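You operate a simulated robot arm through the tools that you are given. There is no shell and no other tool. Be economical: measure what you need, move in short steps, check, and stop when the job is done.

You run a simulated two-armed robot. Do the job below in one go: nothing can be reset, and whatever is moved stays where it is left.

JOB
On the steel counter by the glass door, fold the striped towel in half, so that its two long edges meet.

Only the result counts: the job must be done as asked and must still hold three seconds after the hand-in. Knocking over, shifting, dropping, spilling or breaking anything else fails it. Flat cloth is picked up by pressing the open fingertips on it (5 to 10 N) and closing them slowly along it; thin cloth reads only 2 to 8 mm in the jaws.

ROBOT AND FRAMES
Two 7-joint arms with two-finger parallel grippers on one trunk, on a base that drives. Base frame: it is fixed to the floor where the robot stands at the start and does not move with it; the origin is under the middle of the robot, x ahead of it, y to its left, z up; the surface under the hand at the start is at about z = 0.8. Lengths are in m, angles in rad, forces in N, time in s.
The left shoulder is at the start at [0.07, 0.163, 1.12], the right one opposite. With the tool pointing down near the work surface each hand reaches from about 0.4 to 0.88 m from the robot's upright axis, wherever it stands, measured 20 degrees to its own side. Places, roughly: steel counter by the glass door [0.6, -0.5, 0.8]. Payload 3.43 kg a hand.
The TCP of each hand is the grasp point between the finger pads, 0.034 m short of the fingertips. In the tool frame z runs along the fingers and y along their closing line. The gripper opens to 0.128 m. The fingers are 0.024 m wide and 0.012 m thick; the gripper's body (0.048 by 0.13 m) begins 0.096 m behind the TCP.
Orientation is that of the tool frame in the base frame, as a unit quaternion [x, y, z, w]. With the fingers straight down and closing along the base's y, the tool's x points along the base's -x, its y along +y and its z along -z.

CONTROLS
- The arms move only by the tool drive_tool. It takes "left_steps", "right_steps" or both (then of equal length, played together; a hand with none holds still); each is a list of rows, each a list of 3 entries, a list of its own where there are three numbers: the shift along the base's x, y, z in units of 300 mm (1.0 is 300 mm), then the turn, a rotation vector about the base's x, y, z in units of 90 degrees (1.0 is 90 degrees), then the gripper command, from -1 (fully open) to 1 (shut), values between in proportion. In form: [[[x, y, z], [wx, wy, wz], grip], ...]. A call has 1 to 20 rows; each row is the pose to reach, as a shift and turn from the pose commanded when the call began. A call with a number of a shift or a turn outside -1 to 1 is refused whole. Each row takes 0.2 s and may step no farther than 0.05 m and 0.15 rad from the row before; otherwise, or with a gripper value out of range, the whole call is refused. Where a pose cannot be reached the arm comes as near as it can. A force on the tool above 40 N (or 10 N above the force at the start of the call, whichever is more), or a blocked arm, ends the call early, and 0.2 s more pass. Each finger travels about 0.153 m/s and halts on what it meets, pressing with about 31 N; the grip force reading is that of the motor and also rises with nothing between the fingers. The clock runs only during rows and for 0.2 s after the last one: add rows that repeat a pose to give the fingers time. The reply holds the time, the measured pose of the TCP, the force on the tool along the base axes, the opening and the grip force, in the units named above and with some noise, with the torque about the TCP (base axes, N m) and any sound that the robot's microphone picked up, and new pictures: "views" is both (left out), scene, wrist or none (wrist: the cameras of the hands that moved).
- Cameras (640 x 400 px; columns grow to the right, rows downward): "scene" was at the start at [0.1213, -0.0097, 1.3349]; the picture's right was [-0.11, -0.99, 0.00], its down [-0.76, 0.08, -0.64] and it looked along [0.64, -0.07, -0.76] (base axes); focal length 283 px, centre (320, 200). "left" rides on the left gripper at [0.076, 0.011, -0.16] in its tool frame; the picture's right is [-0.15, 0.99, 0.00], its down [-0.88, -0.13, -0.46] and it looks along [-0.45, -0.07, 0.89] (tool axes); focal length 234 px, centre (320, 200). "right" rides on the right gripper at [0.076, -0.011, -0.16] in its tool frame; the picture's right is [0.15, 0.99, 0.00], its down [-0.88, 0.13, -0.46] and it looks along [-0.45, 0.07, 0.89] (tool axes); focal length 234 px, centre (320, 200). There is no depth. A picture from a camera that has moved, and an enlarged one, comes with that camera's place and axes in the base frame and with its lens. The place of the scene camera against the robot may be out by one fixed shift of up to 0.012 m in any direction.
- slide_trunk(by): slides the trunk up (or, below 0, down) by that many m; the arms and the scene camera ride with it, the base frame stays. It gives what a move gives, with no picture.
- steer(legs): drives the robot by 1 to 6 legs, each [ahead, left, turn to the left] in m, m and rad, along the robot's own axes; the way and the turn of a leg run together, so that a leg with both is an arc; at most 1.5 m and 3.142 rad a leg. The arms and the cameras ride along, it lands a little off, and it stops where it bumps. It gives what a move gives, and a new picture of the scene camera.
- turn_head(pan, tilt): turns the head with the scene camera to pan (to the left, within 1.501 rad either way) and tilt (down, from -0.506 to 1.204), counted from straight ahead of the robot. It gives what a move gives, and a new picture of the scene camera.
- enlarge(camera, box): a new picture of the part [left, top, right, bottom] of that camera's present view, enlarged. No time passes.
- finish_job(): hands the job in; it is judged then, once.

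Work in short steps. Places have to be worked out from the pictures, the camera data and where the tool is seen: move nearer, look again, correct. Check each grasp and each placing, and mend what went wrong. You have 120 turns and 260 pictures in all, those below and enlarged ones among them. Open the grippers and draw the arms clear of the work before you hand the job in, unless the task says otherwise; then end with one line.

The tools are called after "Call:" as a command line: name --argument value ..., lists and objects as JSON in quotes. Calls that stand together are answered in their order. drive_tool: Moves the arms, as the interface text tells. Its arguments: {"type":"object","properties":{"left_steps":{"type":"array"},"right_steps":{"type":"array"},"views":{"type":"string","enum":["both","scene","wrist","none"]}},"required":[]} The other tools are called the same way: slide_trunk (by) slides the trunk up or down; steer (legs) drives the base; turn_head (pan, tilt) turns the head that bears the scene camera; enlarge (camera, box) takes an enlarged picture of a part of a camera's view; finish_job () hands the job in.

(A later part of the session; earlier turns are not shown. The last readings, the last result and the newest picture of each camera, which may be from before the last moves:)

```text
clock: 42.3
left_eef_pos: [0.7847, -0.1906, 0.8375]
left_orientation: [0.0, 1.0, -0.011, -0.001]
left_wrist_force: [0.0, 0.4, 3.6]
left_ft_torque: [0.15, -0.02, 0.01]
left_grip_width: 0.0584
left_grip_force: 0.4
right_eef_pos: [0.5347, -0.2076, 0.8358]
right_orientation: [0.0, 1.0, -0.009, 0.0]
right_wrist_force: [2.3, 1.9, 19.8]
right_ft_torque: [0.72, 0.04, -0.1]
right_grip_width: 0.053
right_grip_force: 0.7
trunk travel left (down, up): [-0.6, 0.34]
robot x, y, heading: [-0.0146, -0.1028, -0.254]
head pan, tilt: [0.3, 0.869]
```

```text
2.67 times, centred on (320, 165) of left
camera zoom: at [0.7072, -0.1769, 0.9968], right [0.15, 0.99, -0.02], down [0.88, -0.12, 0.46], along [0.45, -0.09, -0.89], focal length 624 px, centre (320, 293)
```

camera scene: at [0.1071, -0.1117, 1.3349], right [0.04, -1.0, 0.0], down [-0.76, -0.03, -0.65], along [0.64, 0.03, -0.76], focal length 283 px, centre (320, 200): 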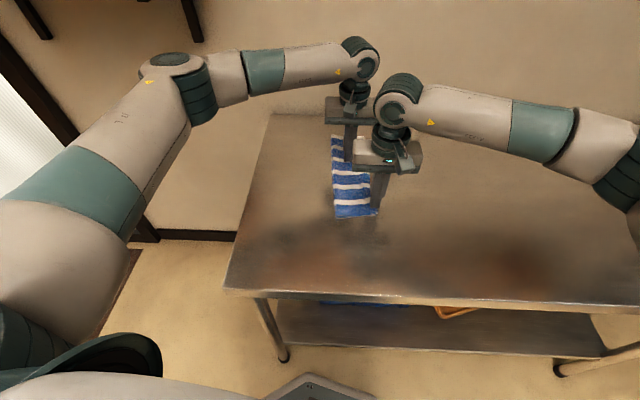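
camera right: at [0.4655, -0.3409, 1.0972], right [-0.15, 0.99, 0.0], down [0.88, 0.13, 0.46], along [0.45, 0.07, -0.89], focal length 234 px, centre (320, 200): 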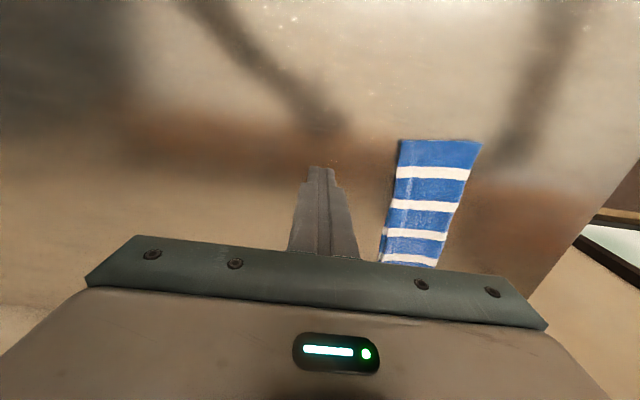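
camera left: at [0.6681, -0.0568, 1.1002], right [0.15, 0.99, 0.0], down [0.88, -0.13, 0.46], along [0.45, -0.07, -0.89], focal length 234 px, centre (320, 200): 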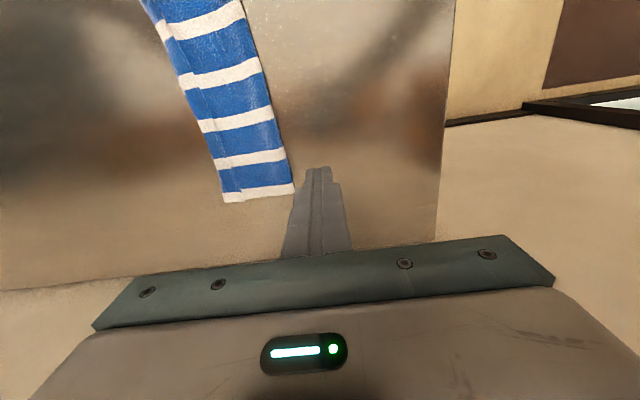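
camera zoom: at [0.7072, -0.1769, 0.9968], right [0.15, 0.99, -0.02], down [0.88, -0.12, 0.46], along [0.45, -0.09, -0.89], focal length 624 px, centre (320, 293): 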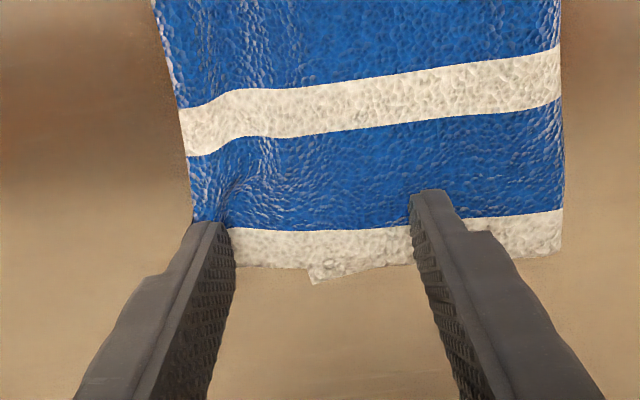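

It worked: both ends of the hem have flipped open to the right. I lift straight off and inspect the whole towel.

Call:
drive_tool --left_steps '[[[0, 0, 0.03], [0, 0, 0], 0.09], [[0, 0, 0.12], [0.013, 0, 0], 0.09], [[0, 0.08, 0.24], [0.013, 0, 0], 0.3], [[0, 0.18, 0.35], [0.013, 0, 0], 0.6], [[0, 0.3, 0.42], [0.013, 0, 0], 0.9]]' --right_steps '[[[0, 0, 0.03], [0, 0, 0], 0.19], [[0, 0, 0.12], [0.013, 0, 0], 0.19], [[0, -0.08, 0.24], [0.013, 0, 0], 0.3], [[0, -0.18, 0.35], [0.013, 0, 0], 0.6], [[0, -0.3, 0.42], [0.013, 0, 0], 0.9]]' --views "wrist"

Call:
enlarge --camera "scene" --box '[300, 110, 420, 230]'

Call:
enlarge --camera "right" --box '[340, 120, 500, 280]'

Call:
enlarge --camera "left" --box '[140, 40, 310, 220]'

```text
clock: 43.5
left_eef_pos: [0.7837, -0.1026, 0.9621]
left_orientation: [0.002, 1.0, 0.0, 0.0]
left_wrist_force: [0.2, -0.2, 0.9]
left_ft_torque: [-0.01, -0.02, 0.03]
left_grip_width: 0.0065
left_grip_force: 0.2
right_eef_pos: [0.5319, -0.3011, 0.9608]
right_orientation: [0.0, 1.0, 0.0, 0.0]
right_wrist_force: [0.2, 0.2, -0.6]
right_ft_torque: [-0.02, 0.03, -0.01]
right_grip_width: 0.0063
right_grip_force: 0.2
trunk travel left (down, up): [-0.6, 0.34]
robot x, y, heading: [-0.0093, -0.0999, -0.251]
head pan, tilt: [0.3, 0.869]
camera right: at [0.4577, -0.3125, 1.1203], right [-0.15, 0.99, 0.0], down [0.88, 0.13, 0.46], along [0.45, 0.07, -0.89], focal length 234 px, centre (320, 200)
camera left: at [0.7073, -0.092, 1.1217], right [0.15, 0.99, 0.0], down [0.88, -0.13, 0.46], along [0.45, -0.07, -0.89], focal length 234 px, centre (320, 200)
```

right: 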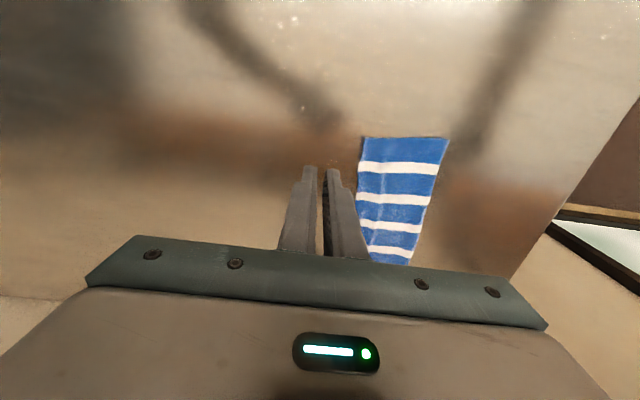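
left: 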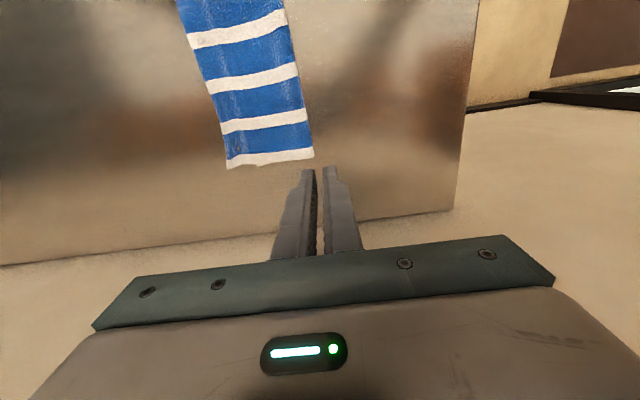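

```text
3.33 times, centred on (360, 170) of scene
camera zoom: at [0.1062, -0.1114, 1.335], right [0.04, -1.0, 0.0], down [-0.76, -0.03, -0.65], along [0.65, 0.03, -0.76], focal length 942 px, centre (187, 300)
```

zoom: 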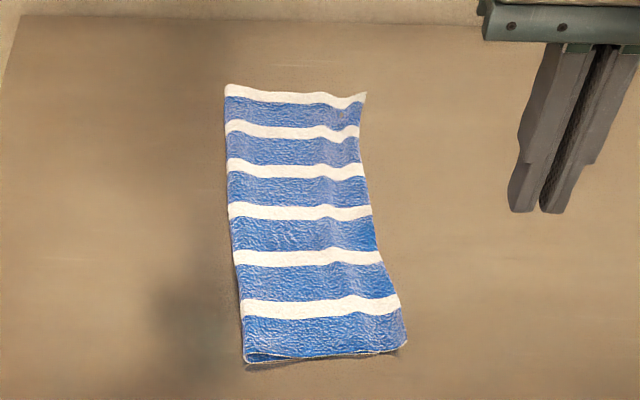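

```text
2.50 times, centred on (420, 200) of right
camera zoom: at [0.4577, -0.3125, 1.1203], right [-0.15, 0.99, 0.0], down [0.88, 0.13, 0.46], along [0.45, 0.07, -0.89], focal length 585 px, centre (70, 200)
```

zoom: 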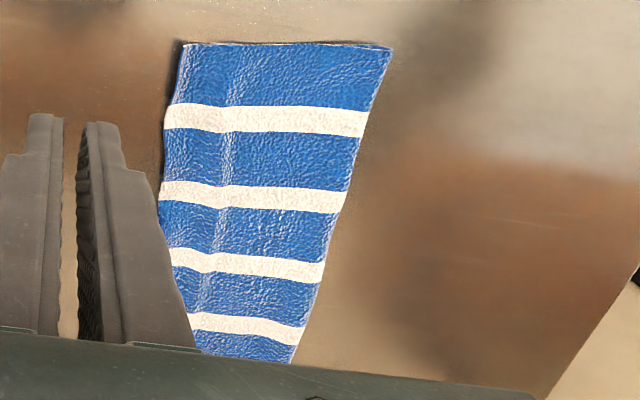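

```text
2.22 times, centred on (225, 130) of left
camera zoom: at [0.7073, -0.092, 1.1217], right [0.15, 0.99, 0.0], down [0.88, -0.13, 0.46], along [0.45, -0.07, -0.89], focal length 520 px, centre (531, 356)
```

zoom: 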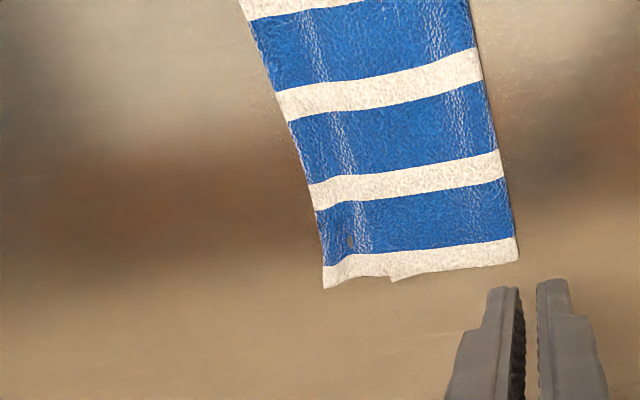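

The hem now lies flat along the whole length. To check whether the bottom edge matches the top edge, I view the right side at a low angle by tilting the right hand.

Call:
drive_tool --right_steps '[[[0, -0.05, 0], [0.09, 0, 0], 1], [[0.05, -0.1, 0], [0.18, 0, 0], 1], [[0.1, -0.16, 0], [0.27, 0, 0], 1], [[0.15, -0.22, -0.04], [0.36, 0, 0], 1], [[0.2, -0.28, -0.08], [0.45, 0, 0], 1], [[0.2, -0.34, -0.12], [0.54, 0, 0], 1], [[0.2, -0.38, -0.15], [0.62, 0, 0], 1], [[0.2, -0.4, -0.17], [0.7, 0, 0], 1]]' --views "wrist"

```text
clock: 45.3
left_eef_pos: [0.7855, -0.1035, 0.9607]
left_orientation: [0.0, 1.0, -0.001, -0.001]
left_wrist_force: [-0.5, 0.2, 0.1]
left_ft_torque: [0.0, 0.01, -0.05]
left_grip_width: 0.0063
left_grip_force: 0.0
right_eef_pos: [0.5951, -0.4208, 0.9107]
right_orientation: [0.001, 0.852, 0.524, 0.0]
right_wrist_force: [0.2, 0.1, -1.1]
right_ft_torque: [-0.01, 0.0, 0.03]
right_grip_width: 0.0
right_grip_force: 31.2
trunk travel left (down, up): [-0.6, 0.34]
robot x, y, heading: [-0.0145, -0.1035, -0.252]
head pan, tilt: [0.3, 0.869]
camera right: at [0.5198, -0.5683, 0.9715], right [-0.15, 0.45, 0.88], down [0.88, -0.35, 0.32], along [0.45, 0.82, -0.34], focal length 234 px, centre (320, 200)
```

right: 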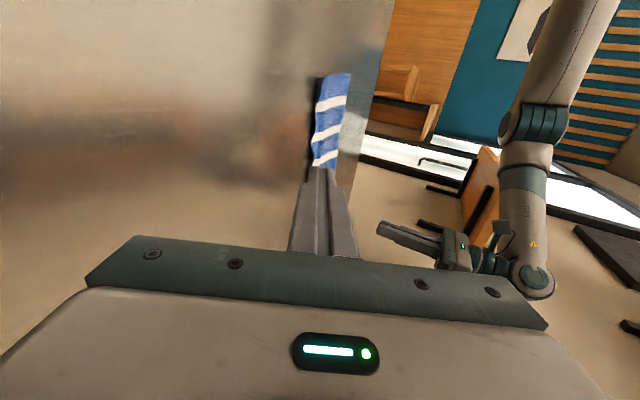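

Call:
enlarge --camera "right" --box '[290, 60, 370, 180]'

```text
3.33 times, centred on (330, 120) of right
camera zoom: at [0.5198, -0.5683, 0.9715], right [-0.15, 0.45, 0.88], down [0.88, -0.35, 0.32], along [0.45, 0.82, -0.34], focal length 781 px, centre (287, 467)
```

zoom: 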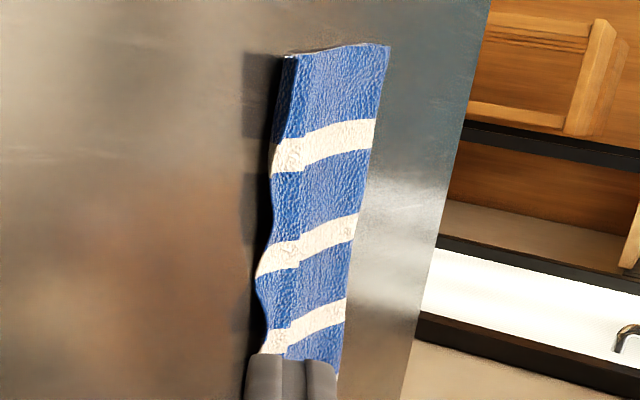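

Call:
enlarge --camera "right" --box '[308, 70, 340, 110]'

Call:
drive_tool --right_steps '[[[0.1, 0.05, 0], [0, 0, 0], 1], [[0.2, 0.1, 0], [0, 0, 0], 1], [[0.3, 0.14, -0.03], [0, 0, 0], 1], [[0.4, 0.16, -0.06], [0, 0, 0], 1], [[0.5, 0.16, -0.06], [0, 0, 0], 1]]' --views "wrist"

```text
10.00 times, centred on (324, 90) of right
camera zoom: at [0.5198, -0.5683, 0.9715], right [-0.15, 0.45, 0.88], down [0.88, -0.35, 0.32], along [0.45, 0.82, -0.34], focal length 2342 px, centre (280, 1300)
```

zoom: 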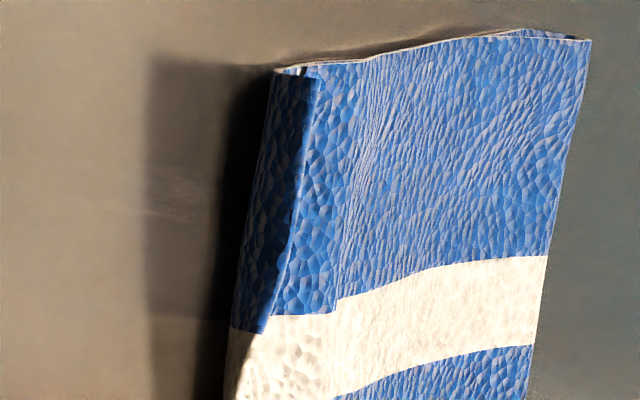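

```text
clock: 46.5
left_eef_pos: [0.7848, -0.1027, 0.9607]
left_orientation: [0.001, 1.0, 0.0, -0.001]
left_wrist_force: [0.1, -0.8, 0.0]
left_ft_torque: [0.01, 0.04, 0.04]
left_grip_width: 0.0065
left_grip_force: 0.0
right_eef_pos: [0.6858, -0.3766, 0.9023]
right_orientation: [0.001, 0.852, 0.523, 0.0]
right_wrist_force: [-0.1, 0.0, -0.4]
right_ft_torque: [-0.02, -0.01, -0.01]
right_grip_width: 0.0
right_grip_force: 31.3
right hand out of reach, approached as far as the arm can: row 4, 5
trunk travel left (down, up): [-0.6, 0.34]
robot x, y, heading: [-0.0123, -0.0976, -0.255]
head pan, tilt: [0.3, 0.869]
camera right: at [0.6111, -0.5245, 0.9643], right [-0.14, 0.45, 0.88], down [0.88, -0.35, 0.32], along [0.45, 0.82, -0.35], focal length 234 px, centre (320, 200)
```

right: 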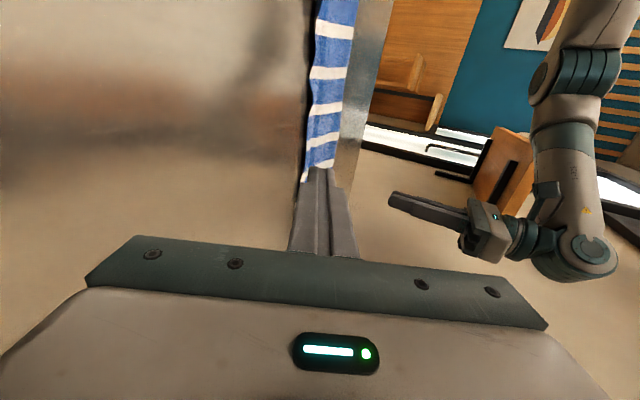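

Call:
enlarge --camera "right" --box '[295, 60, 365, 190]'

Call:
enlarge --camera "right" --box '[296, 140, 346, 190]'

Call:
enlarge --camera "right" --box '[300, 0, 360, 60]'

```text
3.08 times, centred on (330, 125) of right
camera zoom: at [0.6111, -0.5245, 0.9643], right [-0.14, 0.45, 0.88], down [0.88, -0.35, 0.32], along [0.45, 0.82, -0.35], focal length 720 px, centre (289, 431)
```

zoom: 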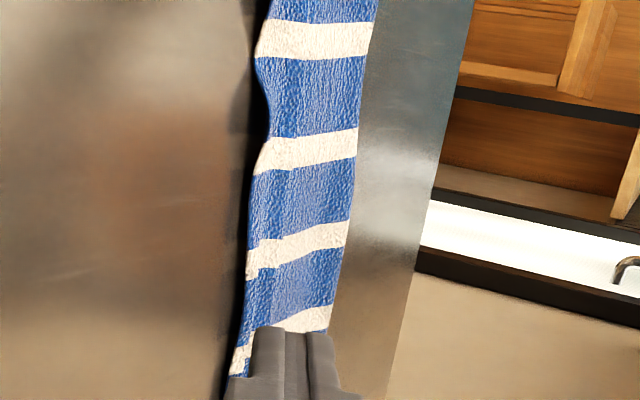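

```text
8.00 times, centred on (321, 165) of right
camera zoom: at [0.6111, -0.5245, 0.9643], right [-0.14, 0.45, 0.88], down [0.88, -0.35, 0.32], along [0.45, 0.82, -0.35], focal length 1873 px, centre (312, 480)
```

zoom: 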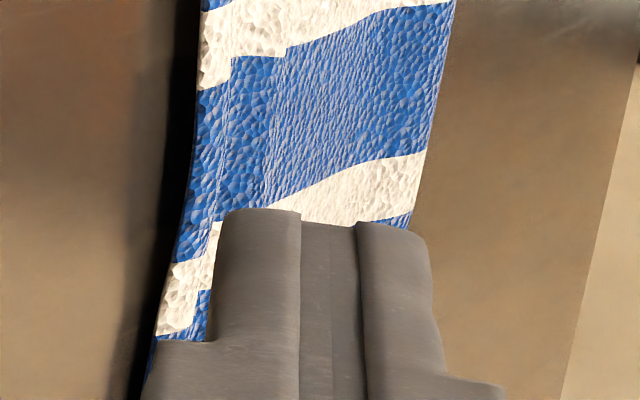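

```text
6.67 times, centred on (330, 30) of right
camera zoom: at [0.6111, -0.5245, 0.9643], right [-0.14, 0.45, 0.88], down [0.88, -0.35, 0.32], along [0.45, 0.82, -0.35], focal length 1561 px, centre (253, 1333)
```

zoom: 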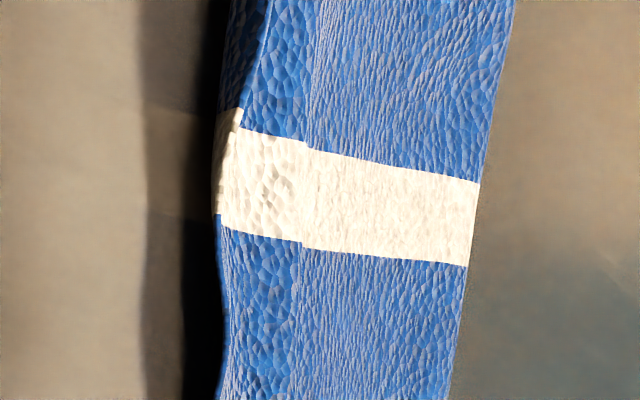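

At the far end the stripes look stepped at the edge, possibly the bottom layer showing. I draw the right hand back and bring the left camera straight above the right edge for a precise look.

Call:
drive_tool --right_steps '[[[-0.1, -0.05, 0.03], [-0.09, 0, 0], 1], [[-0.2, -0.1, 0.06], [-0.18, 0, 0], 1], [[-0.3, -0.15, 0.09], [-0.27, 0, 0], 1], [[-0.34, -0.18, 0.12], [-0.36, 0, 0], 1], [[-0.34, -0.2, 0.15], [-0.45, 0, 0], 1], [[-0.34, -0.22, 0.18], [-0.54, 0, 0], 1], [[-0.34, -0.24, 0.2], [-0.62, 0, 0], 1], [[-0.34, -0.24, 0.2], [-0.7, 0, 0], 1]]' --left_steps '[[[0, 0, 0], [0, 0, 0], 1], [[0, 0, 0], [0, 0, 0], 1], [[0, -0.1, 0], [0, 0, 0], 1], [[0, -0.2, 0], [0, 0, 0], 1], [[0, -0.3, 0], [0, 0, 0], 1], [[0, -0.38, 0], [0, 0, 0], 1], [[0, -0.42, 0], [0, 0, 0], 1], [[0, -0.42, 0], [0, 0, 0], 1]]' --views "wrist"

Call:
enlarge --camera "left" --box '[260, 80, 380, 180]'

Call:
enlarge --camera "left" --box '[220, 0, 340, 100]'

```text
clock: 48.3
left_eef_pos: [0.7872, -0.2266, 0.9612]
left_orientation: [0.0, 1.0, 0.0, 0.0]
left_wrist_force: [-0.5, 1.7, 0.0]
left_ft_torque: [0.0, 0.03, 0.01]
left_grip_width: 0.0001
left_grip_force: 30.9
right_eef_pos: [0.5815, -0.4469, 0.9611]
right_orientation: [0.0, 1.0, -0.001, 0.0]
right_wrist_force: [-0.4, 1.1, 0.5]
right_ft_torque: [-0.01, 0.01, -0.05]
right_grip_width: 0.0
right_grip_force: 31.4
trunk travel left (down, up): [-0.6, 0.34]
robot x, y, heading: [-0.012, -0.101, -0.261]
head pan, tilt: [0.3, 0.869]
camera right: at [0.5065, -0.4592, 1.1192], right [-0.15, 0.99, 0.0], down [0.88, 0.13, 0.46], along [0.45, 0.06, -0.89], focal length 234 px, centre (320, 200)
camera left: at [0.7099, -0.2153, 1.1208], right [0.15, 0.99, 0.0], down [0.88, -0.13, 0.46], along [0.45, -0.07, -0.89], focal length 234 px, centre (320, 200)
```

right: 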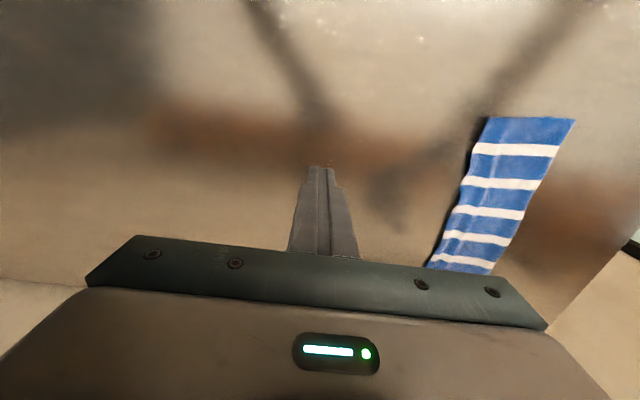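
left: 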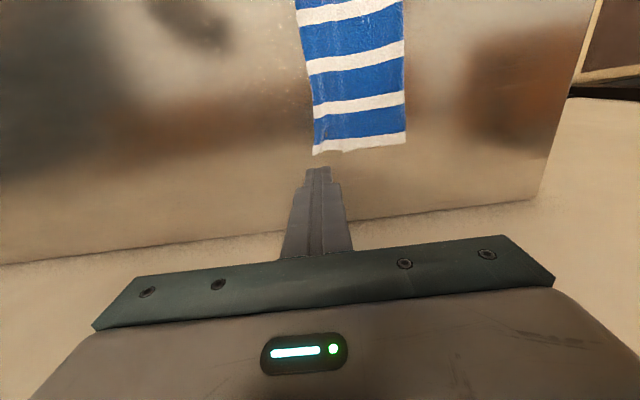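

```text
4.00 times, centred on (320, 130) of left
camera zoom: at [0.7099, -0.2153, 1.1208], right [0.15, 0.99, 0.0], down [0.88, -0.13, 0.46], along [0.45, -0.07, -0.89], focal length 937 px, centre (320, 480)
```

zoom: 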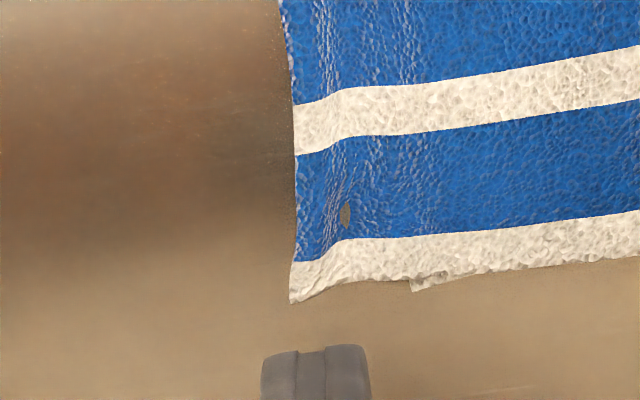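

```text
4.00 times, centred on (280, 50) of left
camera zoom: at [0.7099, -0.2153, 1.1208], right [0.15, 0.99, 0.0], down [0.88, -0.13, 0.46], along [0.45, -0.07, -0.89], focal length 937 px, centre (480, 800)
```

zoom: 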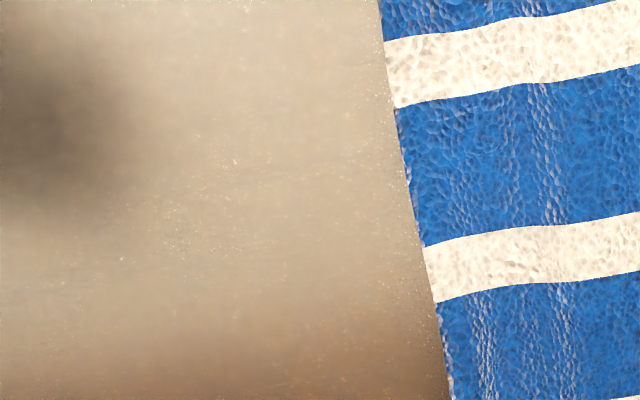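

At the far end the top layer overhangs the bottom by about 3–4 cm: the bottom corner peeks out at y≈−0.20 while the top corner is at −0.24. I check the near end the same way with the right camera.

Call:
drive_tool --right_steps '[[[0, 0, 0], [0, 0, 0], 1], [[0, 0.1, 0], [0, 0, 0], 1], [[0, 0.22, -0.03], [0, 0, 0], 1], [[0, 0.34, -0.06], [0, 0, 0], 1], [[0, 0.46, -0.1], [0, 0, 0], 1], [[0, 0.58, -0.12], [0, 0, 0], 1], [[0, 0.68, -0.14], [0, 0, 0], 1]]' --left_steps '[[[0, 0.1, 0], [0, 0, 0], 1], [[0, 0.2, 0], [0, 0, 0], 1], [[0, 0.3, 0], [0, 0, 0], 1], [[0, 0.42, 0], [0, 0, 0], 1], [[0, 0.42, 0], [0, 0, 0], 1], [[0, 0.42, 0], [0, 0, 0], 1], [[0, 0.42, 0], [0, 0, 0], 1]]' --views "none"

Call:
enlarge --camera "right" --box '[230, 80, 430, 200]'

Call:
enlarge --camera "right" --box '[270, 90, 370, 150]'

```text
clock: 49.9
left_eef_pos: [0.7886, -0.1017, 0.9602]
left_orientation: [0.001, 1.0, 0.0, -0.001]
left_wrist_force: [-0.1, 0.1, 0.0]
left_ft_torque: [-0.04, -0.01, -0.01]
left_grip_width: 0.0
left_grip_force: 31.6
right_eef_pos: [0.5795, -0.2423, 0.9199]
right_orientation: [0.0, 1.0, 0.0, 0.0]
right_wrist_force: [-0.2, 0.3, 0.2]
right_ft_torque: [-0.01, 0.01, -0.02]
right_grip_width: 0.0005
right_grip_force: 31.1
trunk travel left (down, up): [-0.6, 0.34]
robot x, y, heading: [-0.0128, -0.1036, -0.257]
head pan, tilt: [0.3, 0.869]
```

```text
3.20 times, centred on (330, 140) of right
camera zoom: at [0.5047, -0.2545, 1.0784], right [-0.15, 0.99, 0.0], down [0.88, 0.13, 0.46], along [0.45, 0.07, -0.89], focal length 749 px, centre (288, 392)
```

zoom: 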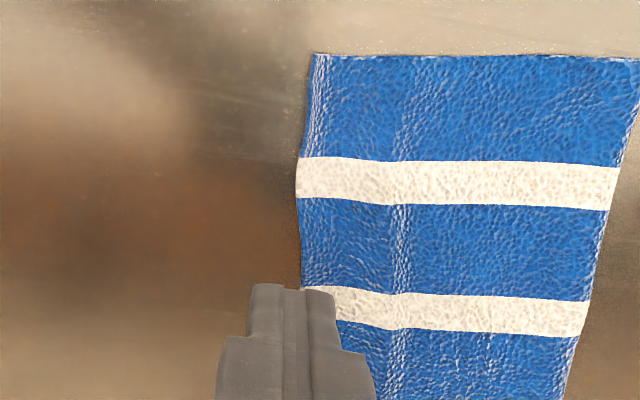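

```text
6.40 times, centred on (320, 120) of right
camera zoom: at [0.5047, -0.2545, 1.0784], right [-0.15, 0.99, 0.0], down [0.88, 0.13, 0.46], along [0.45, 0.07, -0.89], focal length 1499 px, centre (320, 712)
```

zoom: 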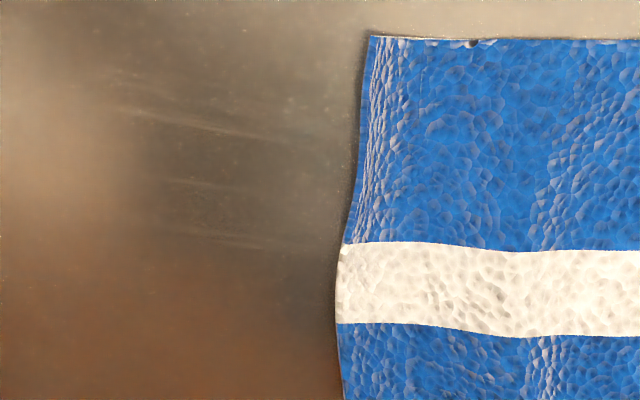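

Near end: the top edge overhangs only about 1 cm, draping down. The fix is to re-grip the far overhang (a single layer over steel), lift it and set it about 3.5 cm further left. I lower the left hand onto it.

Call:
drive_tool --left_steps '[[[0, -0.13, 0], [0, 0, 0], 0.69], [[0, -0.26, -0.04], [0, 0, 0], 0.69], [[0, -0.4, -0.08], [0, 0, 0], 0.69], [[0, -0.4, -0.2], [0, 0, 0], 0.69], [[0, -0.4, -0.32], [0, 0, 0], 0.69], [[0, -0.4, -0.385], [0, 0, 0], 0.69]]' --views "none"

Call:
enlarge --camera "left" --box '[240, 90, 420, 230]'

```text
clock: 51.3
left_eef_pos: [0.7867, -0.2196, 0.8471]
left_orientation: [0.0, 1.0, 0.0, 0.0]
left_wrist_force: [-1.1, 0.5, 0.3]
left_ft_torque: [0.0, 0.04, -0.03]
left_grip_width: 0.0195
left_grip_force: 0.0
right_eef_pos: [0.5798, -0.2439, 0.919]
right_orientation: [0.0, 1.0, 0.0, -0.001]
right_wrist_force: [0.2, 0.5, -0.5]
right_ft_torque: [-0.04, 0.03, 0.01]
right_grip_width: 0.0
right_grip_force: 31.3
trunk travel left (down, up): [-0.6, 0.34]
robot x, y, heading: [-0.0164, -0.1025, -0.255]
head pan, tilt: [0.3, 0.869]
```

```text
2.86 times, centred on (330, 160) of left
camera zoom: at [0.7095, -0.2087, 1.0071], right [0.15, 0.99, 0.0], down [0.88, -0.13, 0.46], along [0.45, -0.07, -0.89], focal length 669 px, centre (291, 314)
```

zoom: 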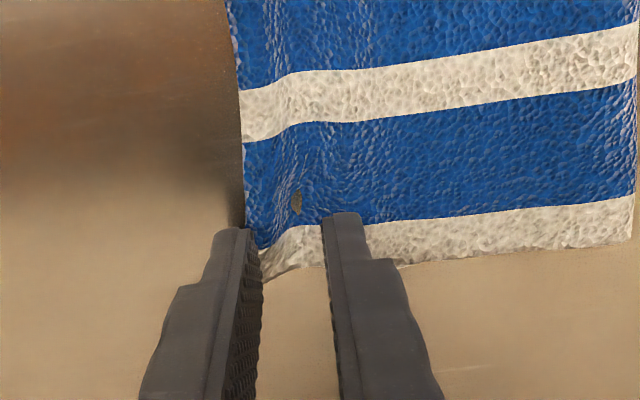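

Good placement. I lower to contact and press.

Call:
drive_tool --left_steps '[[[-0.01, 0, -0.015], [0, 0, 0], 0.69], [[-0.01, 0, -0.028], [0, 0, 0], 0.69], [[-0.01, 0, -0.034], [0, 0, 0], 0.69], [[-0.01, 0, -0.038], [0, 0, 0], 0.69]]' --views "none"

```text
clock: 52.3
left_eef_pos: [0.7835, -0.2203, 0.8366]
left_orientation: [0.0, 1.0, 0.0, 0.001]
left_wrist_force: [1.7, 0.3, 6.1]
left_ft_torque: [0.13, -0.01, -0.03]
left_grip_width: 0.0201
left_grip_force: 0.2
right_eef_pos: [0.5783, -0.2435, 0.9206]
right_orientation: [-0.001, 1.0, 0.0, 0.0]
right_wrist_force: [-0.2, 0.7, -0.2]
right_ft_torque: [0.0, 0.05, 0.0]
right_grip_width: 0.0
right_grip_force: 30.4
trunk travel left (down, up): [-0.6, 0.34]
robot x, y, heading: [-0.0122, -0.0973, -0.255]
head pan, tilt: [0.3, 0.869]
```

At 6 N, I close slowly.

Call:
drive_tool --left_steps '[[[0, 0, 0], [0, 0, 0], 0.74], [[0, 0, 0], [0, 0, 0], 0.8], [[0, 0, 0], [0, 0, 0], 0.86], [[0, 0, 0], [0, 0, 0], 0.92], [[0, 0, 0], [0, 0, 0], 1], [[0, 0, 0], [0, 0, 0], 1], [[0, 0, 0], [0, 0, 0], 1]]' --views "none"

Call:
enlarge --camera "left" --box '[240, 90, 420, 230]'

```text
clock: 53.9
left_eef_pos: [0.782, -0.22, 0.8359]
left_orientation: [0.0, 1.0, -0.001, 0.0]
left_wrist_force: [1.0, -0.1, 8.9]
left_ft_torque: [0.14, -0.01, -0.03]
left_grip_width: 0.0019
left_grip_force: 30.7
right_eef_pos: [0.5787, -0.2441, 0.92]
right_orientation: [0.0, 1.0, 0.0, -0.001]
right_wrist_force: [0.7, 0.0, 0.0]
right_ft_torque: [0.05, -0.02, -0.01]
right_grip_width: 0.0
right_grip_force: 31.1
trunk travel left (down, up): [-0.6, 0.34]
robot x, y, heading: [-0.0135, -0.1036, -0.26]
head pan, tilt: [0.3, 0.869]
```

```text
2.86 times, centred on (330, 160) of left
camera zoom: at [0.7052, -0.2096, 0.9958], right [0.15, 0.99, 0.0], down [0.88, -0.13, 0.46], along [0.45, -0.07, -0.89], focal length 669 px, centre (291, 314)
```

zoom: 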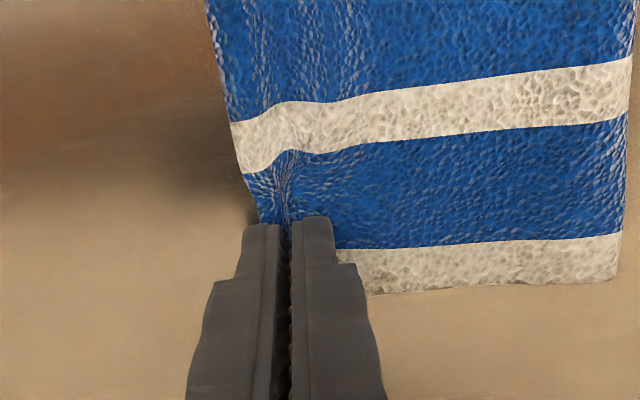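

Pinched two thicknesses, 1.9 mm, so the top layer only. I lift 3 cm and look underneath.

Call:
drive_tool --left_steps '[[[0, 0, 0.03], [0, 0, 0], 1], [[0, 0.02, 0.06], [0, 0, 0], 1], [[0, 0.04, 0.1], [0, 0, 0], 1], [[0, 0.06, 0.12], [0, 0, 0], 1]]' --views "none"

Call:
enlarge --camera "left" --box '[220, 60, 420, 230]'

Call:
enlarge --camera "scene" --box '[300, 110, 420, 230]'

```text
clock: 54.9
left_eef_pos: [0.7823, -0.2037, 0.8737]
left_orientation: [-0.001, 1.0, -0.001, -0.001]
left_wrist_force: [-0.3, 0.0, -0.1]
left_ft_torque: [-0.02, -0.02, -0.04]
left_grip_width: 0.0023
left_grip_force: 30.9
right_eef_pos: [0.5798, -0.2424, 0.9203]
right_orientation: [-0.001, 1.0, -0.001, 0.0]
right_wrist_force: [0.1, -0.6, -1.2]
right_ft_torque: [-0.01, 0.02, 0.0]
right_grip_width: 0.0
right_grip_force: 31.0
trunk travel left (down, up): [-0.6, 0.34]
robot x, y, heading: [-0.0098, -0.1015, -0.253]
head pan, tilt: [0.3, 0.869]
```

```text
2.35 times, centred on (320, 145) of left
camera zoom: at [0.7062, -0.1918, 1.0326], right [0.15, 0.99, 0.0], down [0.88, -0.13, 0.45], along [0.45, -0.07, -0.89], focal length 551 px, centre (320, 329)
```

zoom: 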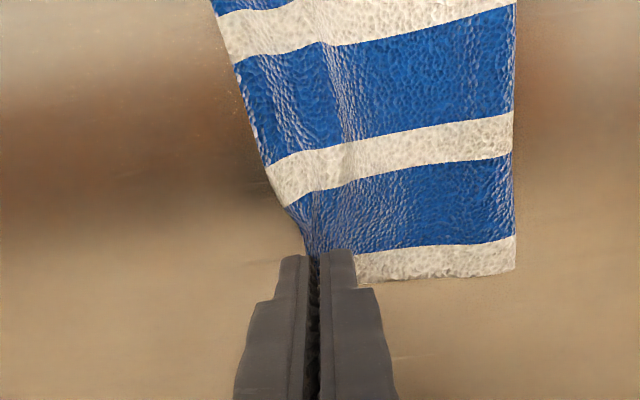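

```text
3.33 times, centred on (360, 170) of scene
camera zoom: at [0.1071, -0.1113, 1.3349], right [0.04, -1.0, 0.0], down [-0.76, -0.03, -0.65], along [0.64, 0.03, -0.76], focal length 942 px, centre (187, 300)
```

zoom: 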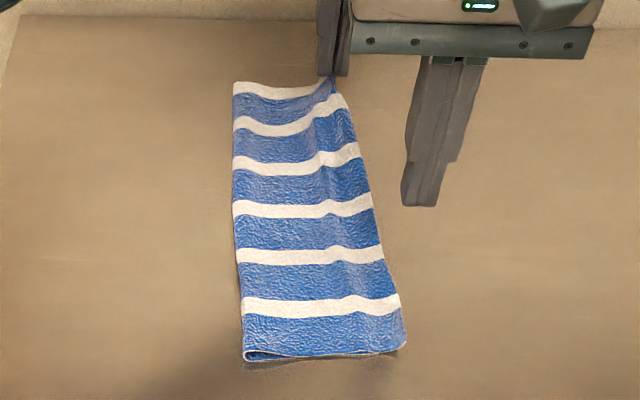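

Only the top layer lifted. I carry it left and lower it, still drifting left so the edge trails to the right, then spread the pinch open.

Call:
drive_tool --left_steps '[[[0, 0.01, -0.03], [0, 0, 0], 1], [[0, 0.02, -0.06], [0, 0, 0], 1], [[0, 0.035, -0.085], [0, 0, 0], 1], [[0, 0.047, -0.105], [0, 0, 0], 1], [[0, 0.056, -0.115], [0, 0, 0], 1], [[0, 0.056, -0.12], [0, 0, 0], 1]]' --views "none"

Call:
enlarge --camera "left" --box '[240, 90, 420, 230]'

```text
clock: 56.3
left_eef_pos: [0.7821, -0.1867, 0.8377]
left_orientation: [-0.001, 1.0, -0.001, 0.001]
left_wrist_force: [0.3, -2.0, 8.9]
left_ft_torque: [-0.11, -0.09, 0.0]
left_grip_width: 0.0023
left_grip_force: 30.7
right_eef_pos: [0.5775, -0.245, 0.9191]
right_orientation: [0.0, 1.0, 0.0, 0.001]
right_wrist_force: [0.2, -0.1, -0.8]
right_ft_torque: [0.0, 0.0, 0.0]
right_grip_width: 0.0
right_grip_force: 31.3
trunk travel left (down, up): [-0.6, 0.34]
robot x, y, heading: [-0.0113, -0.0988, -0.249]
head pan, tilt: [0.3, 0.869]
```

```text
2.86 times, centred on (330, 160) of left
camera zoom: at [0.7051, -0.1758, 0.9977], right [0.15, 0.99, 0.0], down [0.88, -0.13, 0.46], along [0.45, -0.07, -0.89], focal length 669 px, centre (291, 314)
```

zoom: 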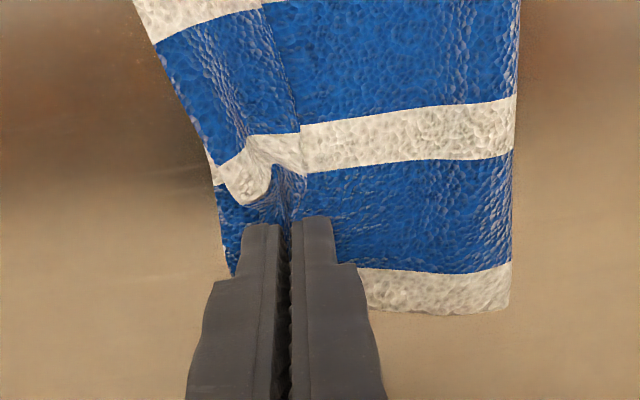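

The bottom edge is now visible at y≈−0.208 and the top edge should land there once spread. I open to about 24 mm while pressing, then lift off.

Call:
drive_tool --left_steps '[[[0, 0, 0], [0, 0, 0], 0.95], [[0, 0, 0], [0, 0, 0], 0.88], [[0, 0, 0], [0, 0, 0], 0.81], [[0, -0.003, 0], [0, 0, 0], 0.74], [[0, -0.006, 0], [0, 0, 0], 0.67], [[0, -0.01, 0], [0, 0, 0], 0.6], [[0, -0.01, 0.02], [0, 0, 0], 0.6], [[0, -0.01, 0.08], [0, 0, 0], 0.6], [[0, -0.01, 0.2], [0, 0, 0], 0.8], [[0, 0.1, 0.28], [0, 0, 0], 1]]' --views "none"

Call:
enlarge --camera "left" --box '[220, 20, 400, 200]'

Call:
enlarge --camera "scene" --box '[300, 110, 420, 230]'

```text
clock: 58.5
left_eef_pos: [0.7844, -0.1517, 0.9199]
left_orientation: [0.0, 1.0, -0.001, -0.001]
left_wrist_force: [1.3, 0.7, 0.0]
left_ft_torque: [-0.04, -0.01, 0.0]
left_grip_width: 0.0
left_grip_force: 30.8
right_eef_pos: [0.58, -0.2428, 0.9206]
right_orientation: [0.0, 1.0, 0.0, 0.001]
right_wrist_force: [0.3, -0.3, 0.7]
right_ft_torque: [-0.04, -0.03, 0.03]
right_grip_width: 0.0
right_grip_force: 31.0
trunk travel left (down, up): [-0.6, 0.34]
robot x, y, heading: [-0.0135, -0.099, -0.256]
head pan, tilt: [0.3, 0.869]
```

```text
2.22 times, centred on (310, 110) of left
camera zoom: at [0.7077, -0.1409, 1.0805], right [0.15, 0.99, 0.0], down [0.88, -0.13, 0.46], along [0.45, -0.07, -0.89], focal length 520 px, centre (342, 400)
```

zoom: 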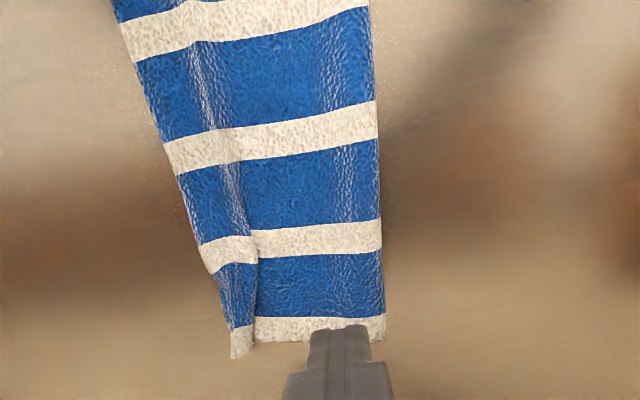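

```text
3.33 times, centred on (360, 170) of scene
camera zoom: at [0.1071, -0.1087, 1.3349], right [0.04, -1.0, 0.0], down [-0.76, -0.04, -0.65], along [0.64, 0.03, -0.76], focal length 942 px, centre (187, 300)
```

zoom: 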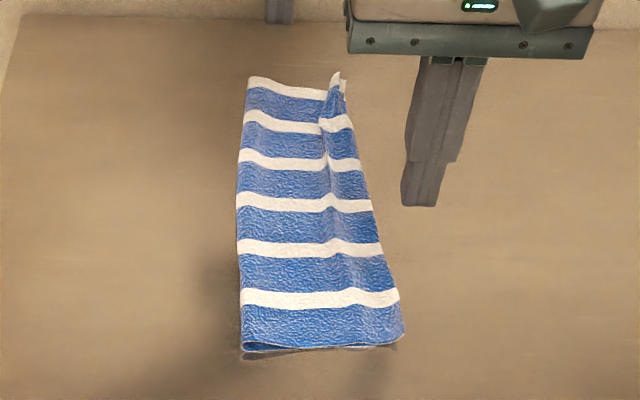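

I zoom in on the far corner to see which layer is where.

Call:
enlarge --camera "left" --box '[260, 110, 350, 190]'

Call:
enlarge --camera "scene" --box '[340, 125, 380, 165]'

```text
5.00 times, centred on (305, 150) of left
camera zoom: at [0.7077, -0.1409, 1.0805], right [0.15, 0.99, 0.0], down [0.88, -0.13, 0.46], along [0.45, -0.07, -0.89], focal length 1171 px, centre (395, 450)
```

zoom: 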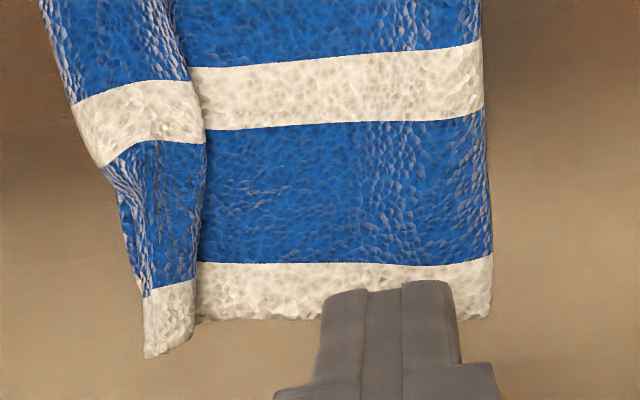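

```text
10.00 times, centred on (360, 145) of scene
camera zoom: at [0.1071, -0.1087, 1.3349], right [0.04, -1.0, 0.0], down [-0.76, -0.04, -0.65], along [0.64, 0.03, -0.76], focal length 2826 px, centre (-80, 750)
```

zoom: 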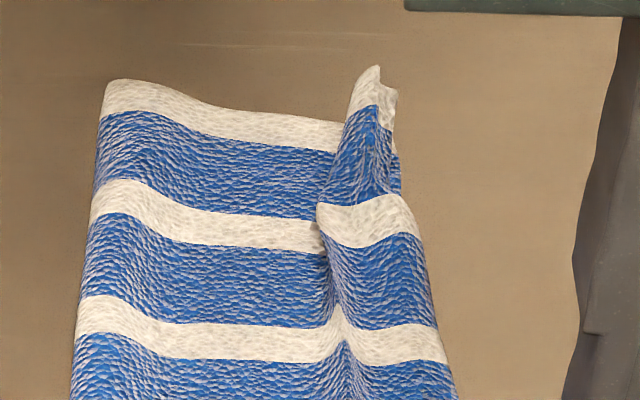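

The slack is in a pleat at the far corner, and the fold line itself needs to move about 2 cm left there. I'll grab that pleat again, peel the corner back to the left past the fold, then re-lay it with the fold at y≈−0.10. First I position over the pleat with the tips not pressing.

Call:
drive_tool --left_steps '[[[-0.01, -0.1, 0], [0, 0, 0], 0.4], [[-0.02, -0.185, -0.03], [0, 0, 0], 0.4], [[-0.02, -0.185, -0.13], [0, 0, 0], 0.4], [[-0.02, -0.185, -0.2], [0, 0, 0], 0.4]]' --views "none"

Call:
enlarge --camera "left" --box '[240, 70, 420, 230]'

```text
clock: 59.5
left_eef_pos: [0.775, -0.2132, 0.8604]
left_orientation: [0.0, 1.0, 0.0, 0.0]
left_wrist_force: [0.2, 0.3, 0.9]
left_ft_torque: [0.01, 0.01, 0.01]
left_grip_width: 0.0383
left_grip_force: 0.1
right_eef_pos: [0.5786, -0.2441, 0.9194]
right_orientation: [0.0, 1.0, 0.0, 0.0]
right_wrist_force: [-0.2, -0.4, 0.0]
right_ft_torque: [-0.01, 0.01, 0.06]
right_grip_width: 0.0001
right_grip_force: 30.7
trunk travel left (down, up): [-0.6, 0.34]
robot x, y, heading: [-0.0176, -0.099, -0.256]
head pan, tilt: [0.3, 0.869]
```

```text
2.50 times, centred on (330, 150) of left
camera zoom: at [0.6984, -0.203, 1.0202], right [0.15, 0.99, 0.0], down [0.88, -0.13, 0.46], along [0.45, -0.07, -0.89], focal length 585 px, centre (295, 325)
```

zoom: 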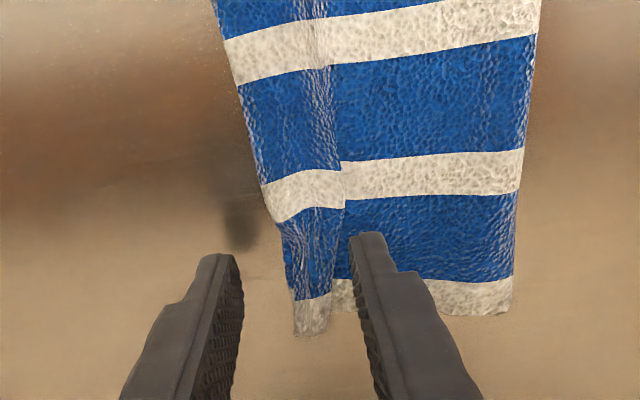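

The pleat is nicely straddled. I lower to just above the counter, close on it, and lift slightly.

Call:
drive_tool --left_steps '[[[0, 0.005, -0.03], [0, 0, 0], 0.4], [[0, 0.01, -0.064], [0, 0, 0], 0.4], [[0, 0.01, -0.064], [0, 0, 0], 0.55], [[0, 0.01, -0.064], [0, 0, 0], 0.7], [[0, 0.01, -0.064], [0, 0, 0], 0.85], [[0, 0.01, -0.064], [0, 0, 0], 1], [[0, 0.01, -0.064], [0, 0, 0], 1], [[0, 0.01, -0.064], [0, 0, 0], 1], [[0, 0.02, 0.0], [0, 0, 0], 1], [[0, 0.05, 0.06], [0, 0, 0], 1]]' --views "none"

Call:
enlarge --camera "left" --box '[240, 70, 420, 230]'

Call:
enlarge --camera "scene" --box '[310, 110, 390, 190]'

```text
clock: 61.7
left_eef_pos: [0.7766, -0.1969, 0.8779]
left_orientation: [0.0, 1.0, -0.001, -0.001]
left_wrist_force: [0.6, 0.9, 0.6]
left_ft_torque: [0.01, 0.04, -0.01]
left_grip_width: 0.0024
left_grip_force: 30.9
right_eef_pos: [0.5793, -0.2438, 0.9189]
right_orientation: [0.0, 1.0, 0.0, 0.0]
right_wrist_force: [-0.8, -0.2, -0.3]
right_ft_torque: [-0.04, 0.01, 0.0]
right_grip_width: 0.0
right_grip_force: 31.4
trunk travel left (down, up): [-0.6, 0.34]
robot x, y, heading: [-0.0135, -0.102, -0.254]
head pan, tilt: [0.3, 0.869]
```

```text
2.50 times, centred on (330, 150) of left
camera zoom: at [0.6998, -0.1855, 1.0377], right [0.15, 0.99, 0.0], down [0.88, -0.13, 0.46], along [0.45, -0.07, -0.89], focal length 585 px, centre (295, 325)
```

zoom: 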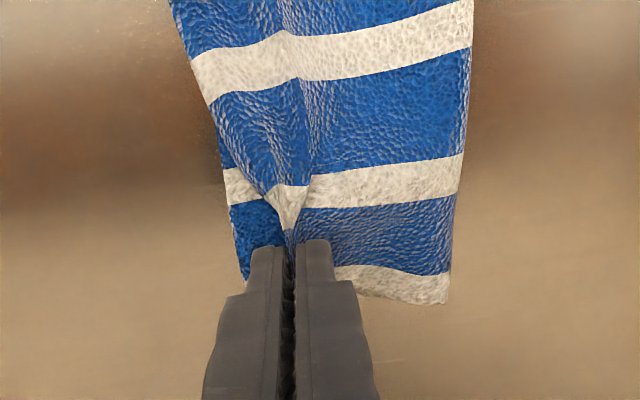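

```text
5.00 times, centred on (350, 150) of scene
camera zoom: at [0.107, -0.1109, 1.3349], right [0.04, -1.0, 0.0], down [-0.76, -0.03, -0.65], along [0.64, 0.03, -0.76], focal length 1413 px, centre (170, 450)
```

zoom: 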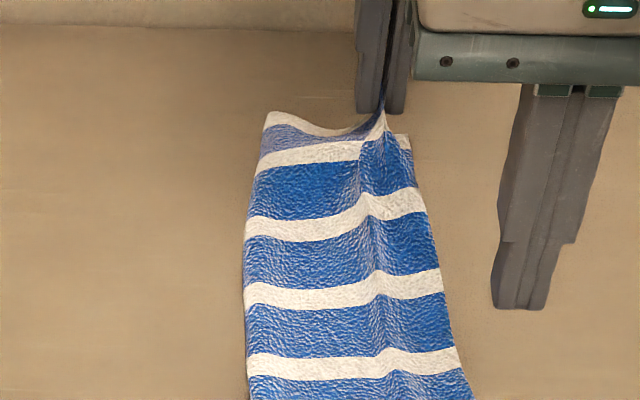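

Top layer only (2.4 mm), and the bottom edge shows at y≈−0.223, so the fold should sit at y≈−0.11. I peel the corner to the left to flatten out the old fold line.

Call:
drive_tool --left_steps '[[[0, 0.05, 0.03], [0, 0, 0], 1], [[0, 0.1, 0.06], [0, 0, 0], 1], [[0, 0.19, 0.09], [0, 0, 0], 1], [[0, 0.29, 0.073], [0, 0, 0], 1], [[0, 0.39, 0.04], [0, 0, 0], 1], [[0, 0.473, 0.007], [0, 0, 0], 1], [[0, 0.507, -0.027], [0, 0, 0], 1], [[0, 0.507, -0.027], [0, 0, 0], 1]]' --views "none"

Call:
enlarge --camera "left" --box '[180, 0, 420, 230]'

Call:
enlarge --camera "scene" --box '[290, 110, 400, 230]'

```text
clock: 63.5
left_eef_pos: [0.7779, -0.0434, 0.8707]
left_orientation: [0.001, 1.0, 0.0, 0.0]
left_wrist_force: [-0.7, 0.6, -0.1]
left_ft_torque: [-0.01, 0.04, 0.03]
left_grip_width: 0.0023
left_grip_force: 31.0
right_eef_pos: [0.5784, -0.2449, 0.9191]
right_orientation: [0.0, 1.0, 0.0, 0.0]
right_wrist_force: [0.3, 0.1, 1.3]
right_ft_torque: [0.02, 0.01, -0.03]
right_grip_width: 0.0
right_grip_force: 31.1
trunk travel left (down, up): [-0.6, 0.34]
robot x, y, heading: [-0.0119, -0.0975, -0.255]
head pan, tilt: [0.3, 0.869]
```

```text
1.74 times, centred on (300, 115) of left
camera zoom: at [0.7014, -0.0321, 1.0299], right [0.15, 0.99, 0.0], down [0.88, -0.13, 0.46], along [0.45, -0.07, -0.89], focal length 407 px, centre (355, 348)
```

zoom: 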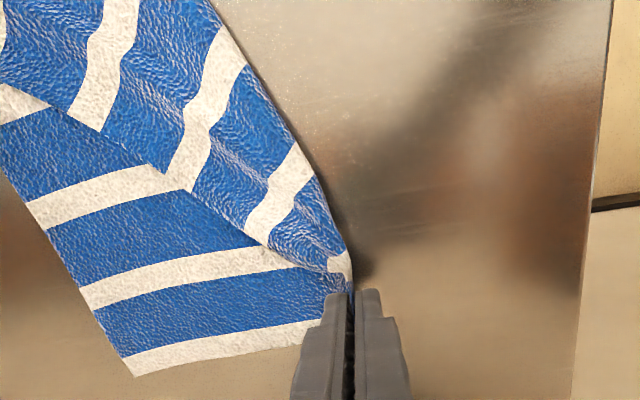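

```text
3.33 times, centred on (345, 170) of scene
camera zoom: at [0.107, -0.1117, 1.3349], right [0.04, -1.0, 0.0], down [-0.76, -0.03, -0.65], along [0.64, 0.03, -0.76], focal length 942 px, centre (237, 300)
```

zoom: 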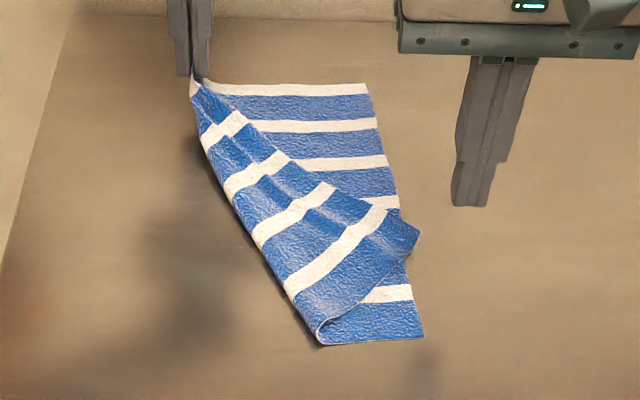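

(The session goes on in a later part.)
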